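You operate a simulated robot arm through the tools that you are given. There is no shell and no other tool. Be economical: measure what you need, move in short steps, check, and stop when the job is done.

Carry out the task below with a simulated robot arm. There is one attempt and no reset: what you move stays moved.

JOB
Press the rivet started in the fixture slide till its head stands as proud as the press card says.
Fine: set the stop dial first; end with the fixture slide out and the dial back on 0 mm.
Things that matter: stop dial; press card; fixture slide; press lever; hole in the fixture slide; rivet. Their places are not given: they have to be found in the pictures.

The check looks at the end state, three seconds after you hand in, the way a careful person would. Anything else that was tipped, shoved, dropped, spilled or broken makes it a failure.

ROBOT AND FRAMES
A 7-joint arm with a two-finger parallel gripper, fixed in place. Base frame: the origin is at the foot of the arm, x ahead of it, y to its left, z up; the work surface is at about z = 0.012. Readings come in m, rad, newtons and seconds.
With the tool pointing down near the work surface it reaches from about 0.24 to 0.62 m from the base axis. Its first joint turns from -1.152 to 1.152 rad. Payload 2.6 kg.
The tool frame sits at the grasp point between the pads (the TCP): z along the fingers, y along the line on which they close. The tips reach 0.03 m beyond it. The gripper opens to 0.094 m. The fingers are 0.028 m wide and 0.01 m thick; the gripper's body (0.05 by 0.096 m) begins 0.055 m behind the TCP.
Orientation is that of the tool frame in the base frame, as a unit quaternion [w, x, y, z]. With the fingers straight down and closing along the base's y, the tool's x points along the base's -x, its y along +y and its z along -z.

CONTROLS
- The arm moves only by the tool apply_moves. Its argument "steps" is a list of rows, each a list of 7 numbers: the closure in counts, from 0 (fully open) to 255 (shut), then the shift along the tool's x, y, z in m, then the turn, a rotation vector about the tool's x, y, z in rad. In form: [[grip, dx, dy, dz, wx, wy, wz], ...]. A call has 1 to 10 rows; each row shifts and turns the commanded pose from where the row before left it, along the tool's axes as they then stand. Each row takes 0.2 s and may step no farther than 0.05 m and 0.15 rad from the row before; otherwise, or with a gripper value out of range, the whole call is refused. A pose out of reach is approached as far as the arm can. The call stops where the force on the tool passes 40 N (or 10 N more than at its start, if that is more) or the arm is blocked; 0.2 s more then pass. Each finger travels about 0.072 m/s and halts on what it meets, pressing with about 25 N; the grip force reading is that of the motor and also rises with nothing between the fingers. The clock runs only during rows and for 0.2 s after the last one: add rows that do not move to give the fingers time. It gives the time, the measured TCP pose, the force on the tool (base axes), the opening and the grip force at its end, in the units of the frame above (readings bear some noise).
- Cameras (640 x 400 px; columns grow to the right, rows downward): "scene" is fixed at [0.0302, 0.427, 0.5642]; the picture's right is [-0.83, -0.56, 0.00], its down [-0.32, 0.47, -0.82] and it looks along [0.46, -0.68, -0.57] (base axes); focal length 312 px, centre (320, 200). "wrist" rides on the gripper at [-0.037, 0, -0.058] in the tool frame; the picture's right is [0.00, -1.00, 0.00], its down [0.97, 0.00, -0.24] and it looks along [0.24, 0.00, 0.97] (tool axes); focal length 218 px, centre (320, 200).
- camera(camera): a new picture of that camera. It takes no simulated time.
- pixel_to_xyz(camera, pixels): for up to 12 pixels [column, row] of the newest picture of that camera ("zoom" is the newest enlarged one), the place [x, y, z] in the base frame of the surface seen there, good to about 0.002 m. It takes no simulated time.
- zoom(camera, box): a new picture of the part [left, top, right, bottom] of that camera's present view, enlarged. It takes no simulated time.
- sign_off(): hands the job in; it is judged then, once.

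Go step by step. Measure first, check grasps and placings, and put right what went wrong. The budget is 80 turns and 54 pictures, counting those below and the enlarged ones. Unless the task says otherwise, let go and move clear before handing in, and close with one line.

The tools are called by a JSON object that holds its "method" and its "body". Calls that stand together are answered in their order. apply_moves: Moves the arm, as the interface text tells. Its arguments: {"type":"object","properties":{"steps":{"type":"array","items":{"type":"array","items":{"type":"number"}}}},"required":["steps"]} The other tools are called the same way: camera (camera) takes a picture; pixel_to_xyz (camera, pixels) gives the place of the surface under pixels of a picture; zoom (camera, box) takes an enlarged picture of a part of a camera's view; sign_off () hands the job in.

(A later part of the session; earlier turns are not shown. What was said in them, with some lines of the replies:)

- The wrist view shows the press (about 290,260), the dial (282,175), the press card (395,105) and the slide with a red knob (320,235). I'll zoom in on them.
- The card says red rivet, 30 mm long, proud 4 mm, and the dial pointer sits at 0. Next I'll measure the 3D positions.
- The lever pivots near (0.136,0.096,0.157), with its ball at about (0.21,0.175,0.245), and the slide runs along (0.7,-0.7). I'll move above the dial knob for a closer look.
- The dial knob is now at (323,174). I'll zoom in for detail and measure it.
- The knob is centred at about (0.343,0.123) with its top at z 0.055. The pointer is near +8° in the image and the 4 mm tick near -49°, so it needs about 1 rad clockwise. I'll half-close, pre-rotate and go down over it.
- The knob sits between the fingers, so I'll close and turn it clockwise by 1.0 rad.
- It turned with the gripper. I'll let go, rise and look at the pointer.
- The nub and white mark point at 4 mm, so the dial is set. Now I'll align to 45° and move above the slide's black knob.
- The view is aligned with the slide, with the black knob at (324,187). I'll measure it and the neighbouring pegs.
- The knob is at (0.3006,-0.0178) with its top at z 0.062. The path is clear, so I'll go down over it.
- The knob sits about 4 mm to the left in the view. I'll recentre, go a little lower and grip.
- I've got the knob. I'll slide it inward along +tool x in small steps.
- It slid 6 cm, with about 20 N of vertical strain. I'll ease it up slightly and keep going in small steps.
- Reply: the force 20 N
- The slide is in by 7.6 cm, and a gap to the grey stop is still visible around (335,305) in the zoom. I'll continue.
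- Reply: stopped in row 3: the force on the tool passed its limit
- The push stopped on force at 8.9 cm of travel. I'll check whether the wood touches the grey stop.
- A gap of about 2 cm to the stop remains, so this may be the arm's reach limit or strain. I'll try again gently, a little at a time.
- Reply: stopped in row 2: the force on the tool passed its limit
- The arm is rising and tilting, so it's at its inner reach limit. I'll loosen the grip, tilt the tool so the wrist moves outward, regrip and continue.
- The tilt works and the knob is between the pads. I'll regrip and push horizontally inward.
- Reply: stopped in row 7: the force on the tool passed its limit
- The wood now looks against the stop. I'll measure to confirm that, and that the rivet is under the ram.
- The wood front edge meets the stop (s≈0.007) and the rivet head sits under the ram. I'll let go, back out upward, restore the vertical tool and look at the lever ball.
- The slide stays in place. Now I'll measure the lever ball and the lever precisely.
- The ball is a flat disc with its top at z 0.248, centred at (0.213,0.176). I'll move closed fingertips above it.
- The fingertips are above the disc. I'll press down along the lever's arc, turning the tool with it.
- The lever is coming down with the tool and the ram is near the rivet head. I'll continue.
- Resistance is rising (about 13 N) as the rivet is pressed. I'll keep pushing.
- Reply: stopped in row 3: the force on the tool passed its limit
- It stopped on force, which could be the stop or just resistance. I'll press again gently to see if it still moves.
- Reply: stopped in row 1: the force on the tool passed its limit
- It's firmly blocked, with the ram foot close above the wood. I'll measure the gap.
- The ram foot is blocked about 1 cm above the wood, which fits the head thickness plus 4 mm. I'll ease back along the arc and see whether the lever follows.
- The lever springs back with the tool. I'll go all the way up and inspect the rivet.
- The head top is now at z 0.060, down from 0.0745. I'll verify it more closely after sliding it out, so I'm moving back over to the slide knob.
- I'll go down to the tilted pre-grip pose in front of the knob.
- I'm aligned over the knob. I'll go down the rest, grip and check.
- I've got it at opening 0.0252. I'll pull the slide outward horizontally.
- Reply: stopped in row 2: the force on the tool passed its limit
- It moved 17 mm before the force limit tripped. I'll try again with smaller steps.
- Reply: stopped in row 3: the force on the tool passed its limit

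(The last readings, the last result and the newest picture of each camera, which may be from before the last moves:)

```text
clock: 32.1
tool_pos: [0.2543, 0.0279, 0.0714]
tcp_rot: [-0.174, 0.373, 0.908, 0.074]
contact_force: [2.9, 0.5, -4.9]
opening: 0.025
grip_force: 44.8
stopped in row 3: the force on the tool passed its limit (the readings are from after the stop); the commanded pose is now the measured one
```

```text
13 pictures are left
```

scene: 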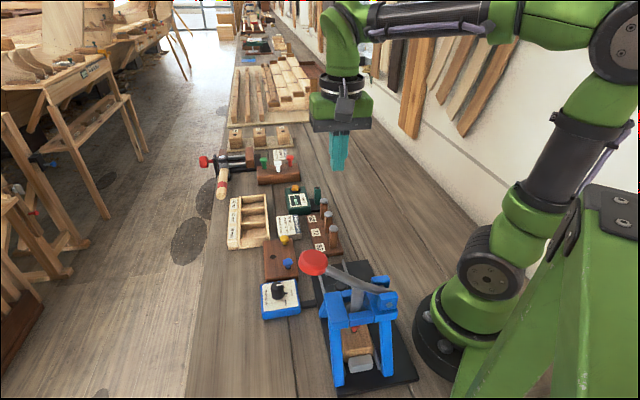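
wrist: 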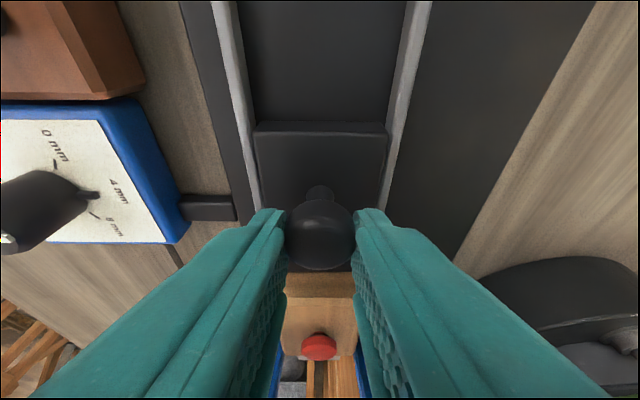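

The slide follows, just with friction trips. I'll continue.

{"method": "apply_moves", "body": {"steps": [[255, -0.005, 0, -0.002, 0, 0, 0], [255, -0.005, 0, -0.002, 0, 0, 0], [255, -0.005, 0, -0.002, 0, 0, 0], [255, -0.005, 0, -0.002, 0, 0, 0], [255, -0.005, 0, -0.002, 0, 0, 0], [255, -0.005, 0, -0.002, 0, 0, 0]]}}

```text
clock: 33.5
tool_pos: [0.277, 0.0068, 0.0725]
tcp_rot: [-0.175, 0.374, 0.908, 0.074]
contact_force: [4.6, 5.0, -14.0]
opening: 0.025
grip_force: 45.1
```

About 38 mm remains to the original out position. I'll continue.

{"method": "apply_moves", "body": {"steps": [[255, -0.005, 0, -0.0019, 0, 0, 0], [255, -0.005, 0, -0.0019, 0, 0, 0], [255, -0.005, 0, -0.0019, 0, 0, 0], [255, -0.005, 0, -0.0019, 0, 0, 0], [255, -0.005, 0, -0.0019, 0, 0, 0], [255, -0.005, 0, -0.0019, 0, 0, 0], [255, -0.0045, 0, -0.0018, 0, 0, 0], [255, 0, 0, 0, 0, 0, 0]]}}

{"method": "zoom", "body": {"camera": "scene", "box": [270, 200, 430, 360]}}

```text
clock: 35.3
tool_pos: [0.3033, -0.0185, 0.0719]
tcp_rot: [-0.177, 0.373, 0.908, 0.073]
contact_force: [-21.4, 7.5, 20.9]
opening: 0.025
grip_force: 44.7
```

```text
2.50 times, centred on (350, 280) of scene
```

zoom: 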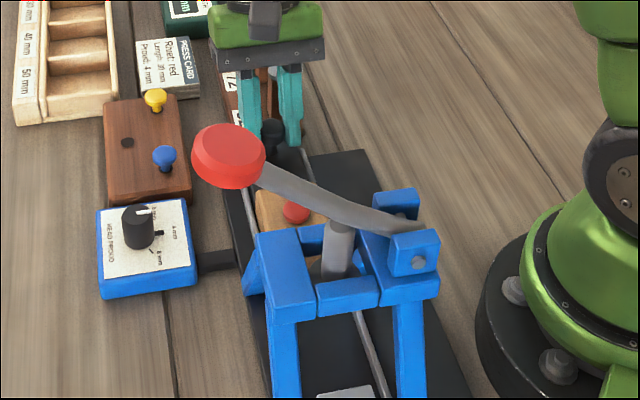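

The slide is back at its original out position, with force suggesting the out stop. I'll release, back up and look at the rivet.

{"method": "apply_moves", "body": {"steps": [[150, 0, 0, 0, 0, 0, 0], [130, 0, 0, 0, 0, 0, 0], [130, 0, 0, -0.03, 0, 0, 0], [130, 0, 0, -0.04, 0, 0, 0], [130, 0, 0, -0.03, 0, -0.13, 0], [130, 0.02, 0, 0, 0, -0.13, 0], [130, 0.03, 0, 0, 0, -0.12, 0], [130, 0.03, 0, 0, 0, 0, 0], [130, 0, 0, 0, 0, 0, 0]]}}

{"method": "camera", "body": {"camera": "wrist"}}

```text
clock: 37.3
tool_pos: [0.2735, 0.0102, 0.1717]
tcp_rot: [0.001, 0.38, 0.925, 0.002]
contact_force: [-0.1, -1.2, -0.1]
opening: 0.0463
grip_force: 0.0
```

```text
11 pictures are left
```

wrist: 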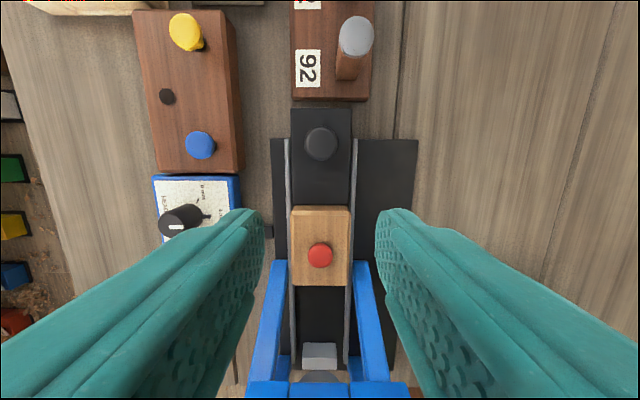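

Next I'll check the knob's place and the rivet head height.

{"method": "pixel_to_xyz", "body": {"camera": "wrist", "pixels": [[320, 143], [320, 255], [320, 278], [305, 225], [335, 225], [320, 112]]}}

{"method": "zoom", "body": {"camera": "scene", "box": [305, 255, 365, 305]}}

```text
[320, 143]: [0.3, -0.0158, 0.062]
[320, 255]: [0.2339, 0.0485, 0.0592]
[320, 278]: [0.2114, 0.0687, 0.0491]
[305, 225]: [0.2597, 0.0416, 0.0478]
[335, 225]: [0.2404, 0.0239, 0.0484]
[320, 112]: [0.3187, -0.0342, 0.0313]
```

```text
8.00 times, centred on (335, 280) of scene
```

zoom: 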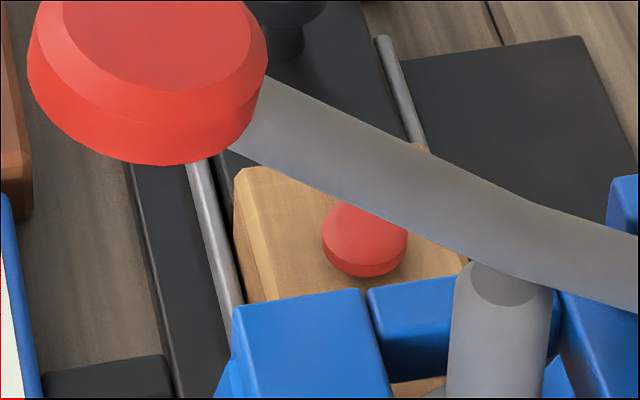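

The slide is back in its out place: knob at (0.300,-0.016), head top at 0.059, wood at 0.048. To check the gap under the head I need a low side view, so I'll tilt the wrist camera.

{"method": "apply_moves", "body": {"steps": [[0, 0, 0, 0, 0, 0.145, 0], [0, 0, 0, 0, 0, 0.145, 0], [0, 0, 0, 0, 0, 0.145, 0], [0, 0, 0, 0, 0, 0.145, 0], [0, 0, 0, 0, 0, 0.145, 0], [0, 0, 0, 0, 0, 0.145, 0], [0, 0, 0, 0, 0, 0.13, 0], [0, -0.025, 0, 0.0162, 0, 0, 0], [0, -0.025, 0, 0.0162, 0, 0, 0], [0, 0, 0, 0, 0, 0, 0]]}}

{"method": "camera", "body": {"camera": "wrist"}}

```text
clock: 39.5
tool_pos: [0.2713, 0.009, 0.1112]
tcp_rot: [-0.443, 0.332, 0.812, 0.184]
contact_force: [0.6, 0.7, 0.8]
opening: 0.094
grip_force: 0.0
```

```text
9 pictures are left
```

wrist: 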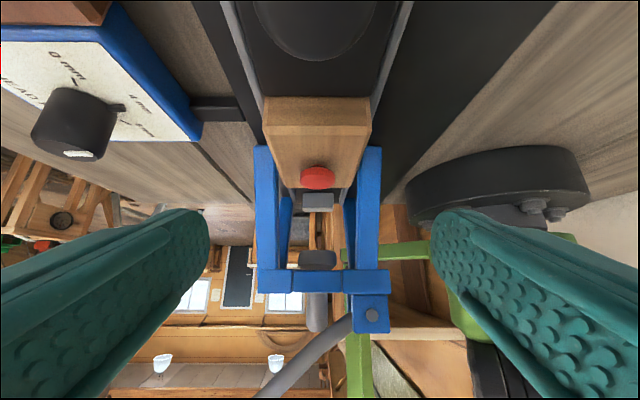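

{"method": "zoom", "body": {"camera": "wrist", "box": [288, 155, 348, 195]}}

{"method": "pixel_to_xyz", "body": {"camera": "zoom", "pixels": [[318, 200], [318, 100], [318, 130], [318, 160], [318, 180], [318, 230], [318, 280]]}}

```text
10.00 times, centred on (318, 175) of wrist
```

zoom: 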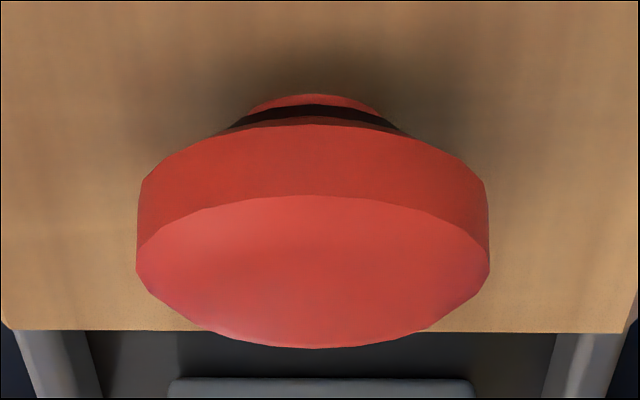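

```text
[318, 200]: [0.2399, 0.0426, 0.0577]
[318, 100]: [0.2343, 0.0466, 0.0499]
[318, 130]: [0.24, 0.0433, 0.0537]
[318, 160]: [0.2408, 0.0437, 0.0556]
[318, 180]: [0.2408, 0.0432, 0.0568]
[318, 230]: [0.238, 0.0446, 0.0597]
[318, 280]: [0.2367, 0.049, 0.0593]
```

The shank is visible under the head, so it isn't seated flush and isn't far out. I'll magnify the gap to judge 4 mm.

{"method": "zoom", "body": {"camera": "wrist", "box": [306, 161, 330, 176]}}

{"method": "pixel_to_xyz", "body": {"camera": "zoom", "pixels": [[320, 60], [320, 90], [320, 120], [320, 140], [320, 155], [320, 170], [320, 185], [320, 200], [320, 230], [320, 260], [320, 350]]}}

```text
16.00 times, centred on (318, 168) of wrist
```

zoom: 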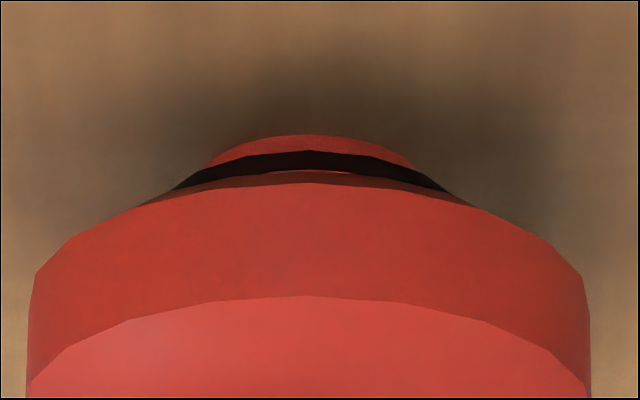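

```text
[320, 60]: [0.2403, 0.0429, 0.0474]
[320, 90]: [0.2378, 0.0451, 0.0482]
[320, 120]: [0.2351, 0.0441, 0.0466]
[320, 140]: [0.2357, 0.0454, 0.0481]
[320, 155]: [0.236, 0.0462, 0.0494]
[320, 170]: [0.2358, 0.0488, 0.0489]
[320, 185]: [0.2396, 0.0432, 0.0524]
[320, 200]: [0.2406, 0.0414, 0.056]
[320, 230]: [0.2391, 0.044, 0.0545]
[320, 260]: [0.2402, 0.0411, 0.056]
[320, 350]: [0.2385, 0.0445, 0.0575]
```

The shank gap looks like about 4–5 mm. I'll average several surface readings on wood, head underside rim and top rim.

{"method": "pixel_to_xyz", "body": {"camera": "zoom", "pixels": [[280, 186], [290, 187], [300, 186], [310, 186], [320, 187], [330, 187], [340, 188], [350, 189], [295, 190], [305, 190], [315, 190], [325, 190]]}}

{"method": "pixel_to_xyz", "body": {"camera": "zoom", "pixels": [[280, 293], [290, 292], [300, 292], [310, 292], [320, 292], [330, 293], [340, 294], [350, 295], [295, 290], [305, 290], [315, 290], [325, 290]]}}

{"method": "pixel_to_xyz", "body": {"camera": "zoom", "pixels": [[280, 50], [290, 60], [300, 70], [310, 80], [320, 90], [330, 100], [340, 110], [350, 120], [295, 40], [305, 30], [315, 20], [325, 10]]}}

{"method": "pixel_to_xyz", "body": {"camera": "zoom", "pixels": [[260, 145], [280, 142], [300, 140], [320, 140], [340, 142], [360, 146], [280, 163], [300, 160], [320, 160], [340, 163], [320, 176], [300, 176]]}}

```text
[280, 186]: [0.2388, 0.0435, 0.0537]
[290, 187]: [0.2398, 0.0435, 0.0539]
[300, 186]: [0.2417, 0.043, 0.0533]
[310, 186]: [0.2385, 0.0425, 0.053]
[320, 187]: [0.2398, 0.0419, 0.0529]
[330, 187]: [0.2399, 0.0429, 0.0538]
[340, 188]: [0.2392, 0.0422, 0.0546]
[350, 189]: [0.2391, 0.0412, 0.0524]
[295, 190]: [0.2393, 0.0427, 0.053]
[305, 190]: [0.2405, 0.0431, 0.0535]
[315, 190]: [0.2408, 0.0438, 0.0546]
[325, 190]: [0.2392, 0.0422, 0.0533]
```

```text
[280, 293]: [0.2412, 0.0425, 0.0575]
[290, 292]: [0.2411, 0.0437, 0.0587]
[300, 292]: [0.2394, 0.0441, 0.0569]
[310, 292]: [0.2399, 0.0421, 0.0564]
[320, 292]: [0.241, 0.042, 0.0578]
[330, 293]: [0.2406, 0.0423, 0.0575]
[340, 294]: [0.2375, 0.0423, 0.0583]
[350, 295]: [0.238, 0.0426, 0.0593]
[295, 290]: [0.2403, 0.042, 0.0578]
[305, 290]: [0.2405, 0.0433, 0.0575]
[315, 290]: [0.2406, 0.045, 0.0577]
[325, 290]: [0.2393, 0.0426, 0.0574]
```

```text
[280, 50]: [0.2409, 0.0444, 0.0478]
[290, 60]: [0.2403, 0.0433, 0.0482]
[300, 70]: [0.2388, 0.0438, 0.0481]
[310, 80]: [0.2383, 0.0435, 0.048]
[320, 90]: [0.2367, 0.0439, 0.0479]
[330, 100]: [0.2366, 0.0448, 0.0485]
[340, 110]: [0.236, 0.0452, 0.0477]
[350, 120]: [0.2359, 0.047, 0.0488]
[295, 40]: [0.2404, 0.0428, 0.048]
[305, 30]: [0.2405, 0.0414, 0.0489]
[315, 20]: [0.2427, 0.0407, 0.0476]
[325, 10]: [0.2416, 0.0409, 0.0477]
```

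```text
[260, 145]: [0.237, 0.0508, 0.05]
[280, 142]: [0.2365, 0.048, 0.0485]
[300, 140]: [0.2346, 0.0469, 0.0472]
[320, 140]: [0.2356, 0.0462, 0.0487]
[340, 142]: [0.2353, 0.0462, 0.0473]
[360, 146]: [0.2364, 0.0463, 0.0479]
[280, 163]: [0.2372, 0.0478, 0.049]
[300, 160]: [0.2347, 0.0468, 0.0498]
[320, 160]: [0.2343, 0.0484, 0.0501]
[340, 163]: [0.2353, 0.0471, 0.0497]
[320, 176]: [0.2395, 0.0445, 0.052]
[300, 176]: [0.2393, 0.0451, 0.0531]
```

The averages are wood 0.0481, head underside about 0.0525, and top rim about 0.058, so it stands about 4 mm proud as wanted. Next I'll raise, untilt and return to the dial.

{"method": "apply_moves", "body": {"steps": [[0, 0.034, 0, -0.022, 0, 0, 0], [0, 0.034, 0, -0.022, 0, 0, 0], [60, 0, 0, 0, 0, -0.145, 0], [110, 0, 0, 0, 0, -0.145, 0], [110, 0, 0, 0, 0, -0.145, 0], [110, 0, 0, 0, 0, -0.145, 0], [110, 0, 0, 0, 0, -0.145, 0], [110, 0, 0, 0, 0, -0.145, 0], [110, 0, 0, 0, 0, -0.13, 0], [110, 0, 0, 0, 0, 0, -0.1]]}}

```text
clock: 41.7
tool_pos: [0.2731, 0.0101, 0.1926]
tcp_rot: [0.001, 0.332, 0.943, 0.002]
contact_force: [-0.7, 0.1, 0.6]
opening: 0.0535
grip_force: 0.1
```

I'll move over the dial knob and go down with the half-open gripper.

{"method": "apply_moves", "body": {"steps": [[110, 0.0052, 0.0438, 0, 0, 0, 0], [110, 0.0052, 0.0438, 0, 0, 0, 0], [110, 0.0053, 0.0437, 0, 0, 0, 0], [110, 0, 0, 0, 0, 0, 0], [110, 0, 0, 0.04, 0, 0, 0], [110, 0, 0, 0.04, 0, 0, 0], [110, 0, 0, 0.043, 0, 0, 0], [110, 0, 0, 0, 0, 0, 0]]}}

{"method": "camera", "body": {"camera": "wrist"}}

```text
clock: 43.5
tool_pos: [0.3454, 0.1195, 0.071]
tcp_rot: [0.001, 0.334, 0.943, 0.002]
contact_force: [0.3, 0.6, -0.5]
opening: 0.0534
grip_force: 0.0
```

```text
6 pictures are left
```

wrist: 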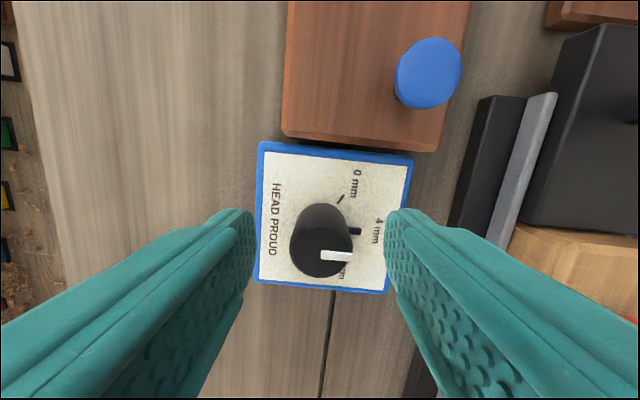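

The knob is between the fingers. After a small correction I'll grip and turn counter-clockwise by 0.98 rad.

{"method": "apply_moves", "body": {"steps": [[110, 0.0037, 0.0007, 0.003, 0, 0, 0], [255, 0, 0, 0, 0, 0, 0], [255, 0, 0, 0, 0, 0, 0], [255, 0, 0, 0, 0, 0, -0.14], [255, 0, 0, 0, 0, 0, -0.14], [255, 0, 0, 0, 0, 0, -0.14], [255, 0, 0, 0, 0, 0, -0.14], [255, 0, 0, 0, 0, 0, -0.14], [255, 0, 0, 0, 0, 0, -0.14], [255, 0, 0, 0, 0, 0, -0.14]]}}

{"method": "apply_moves", "body": {"steps": [[255, 0, 0, 0, 0, 0, 0], [110, 0, 0, 0, 0, 0, 0], [110, 0, 0, 0, 0, 0, 0], [110, 0, 0, -0.04, 0, 0, 0], [110, 0, 0, -0.04, 0, 0, 0], [110, 0, 0, -0.04, 0, 0, 0], [110, 0, 0, 0, 0, 0, 0]]}}

{"method": "zoom", "body": {"camera": "wrist", "box": [250, 110, 390, 230]}}

```text
clock: 45.7
tool_pos: [0.341, 0.1231, 0.0689]
tcp_rot: [0.001, -0.151, 0.989, 0.0]
contact_force: [-12.4, -21.4, 17.2]
opening: 0.0254
grip_force: 44.7
```

```text
clock: 47.3
tool_pos: [0.3416, 0.1245, 0.1892]
tcp_rot: [0.001, -0.151, 0.989, 0.001]
contact_force: [0.5, 1.3, 0.0]
opening: 0.0535
grip_force: 0.2
```

```text
3.33 times, centred on (320, 170) of wrist
```

zoom: 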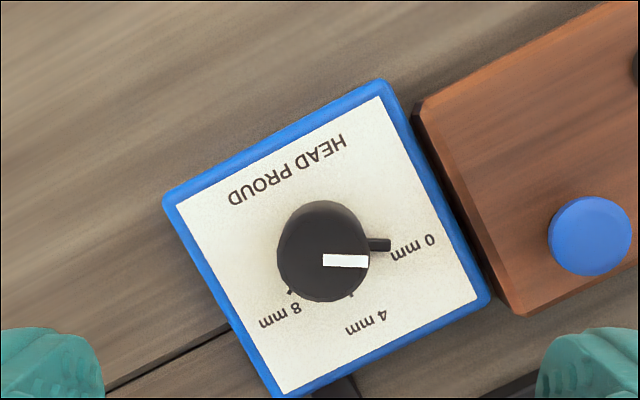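

The dial nub is back at 0 mm. I'll take a final overall look at the scene.

{"method": "apply_moves", "body": {"steps": [[60, 0, 0, -0.045, 0, 0, 0], [60, 0, 0, -0.045, 0, 0, 0], [60, 0, 0, 0, 0, 0, 0]]}}

{"method": "camera", "body": {"camera": "wrist"}}

{"method": "camera", "body": {"camera": "scene"}}

```text
clock: 48.1
tool_pos: [0.3399, 0.1217, 0.2763]
tcp_rot: [0.002, -0.15, 0.989, 0.001]
contact_force: [0.3, -0.2, 0.5]
opening: 0.0718
grip_force: 0.1
```

```text
4 pictures are left
```

wrist: 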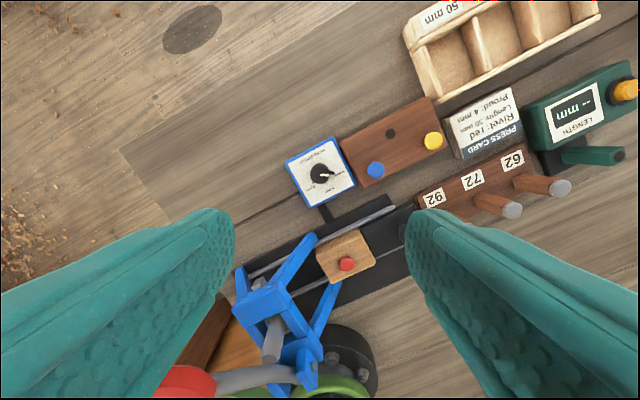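

```text
3 pictures are left
```

scene: 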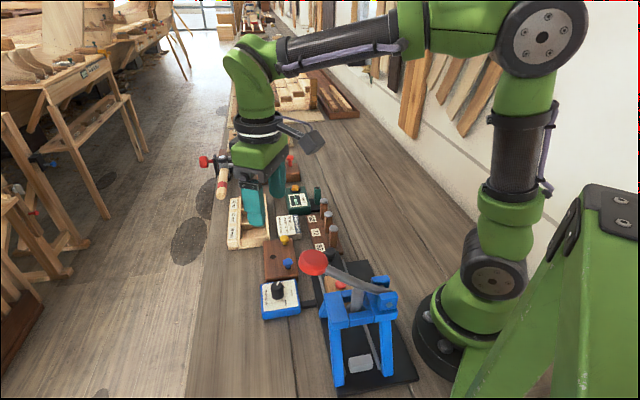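

In the last two pictures the slide is out, the dial is on 0, the lever is up, nothing else has moved and the arm is clear. I'm handing in.

{"method": "sign_off", "body": {}}

```text
The job is handed in.
```

I pressed the red rivet against the 4 mm stop, and its head measures about 4 mm proud (my estimate, good to about 1 mm). The fixture slide is back out, the dial is on 0 mm, and the job is handed in.
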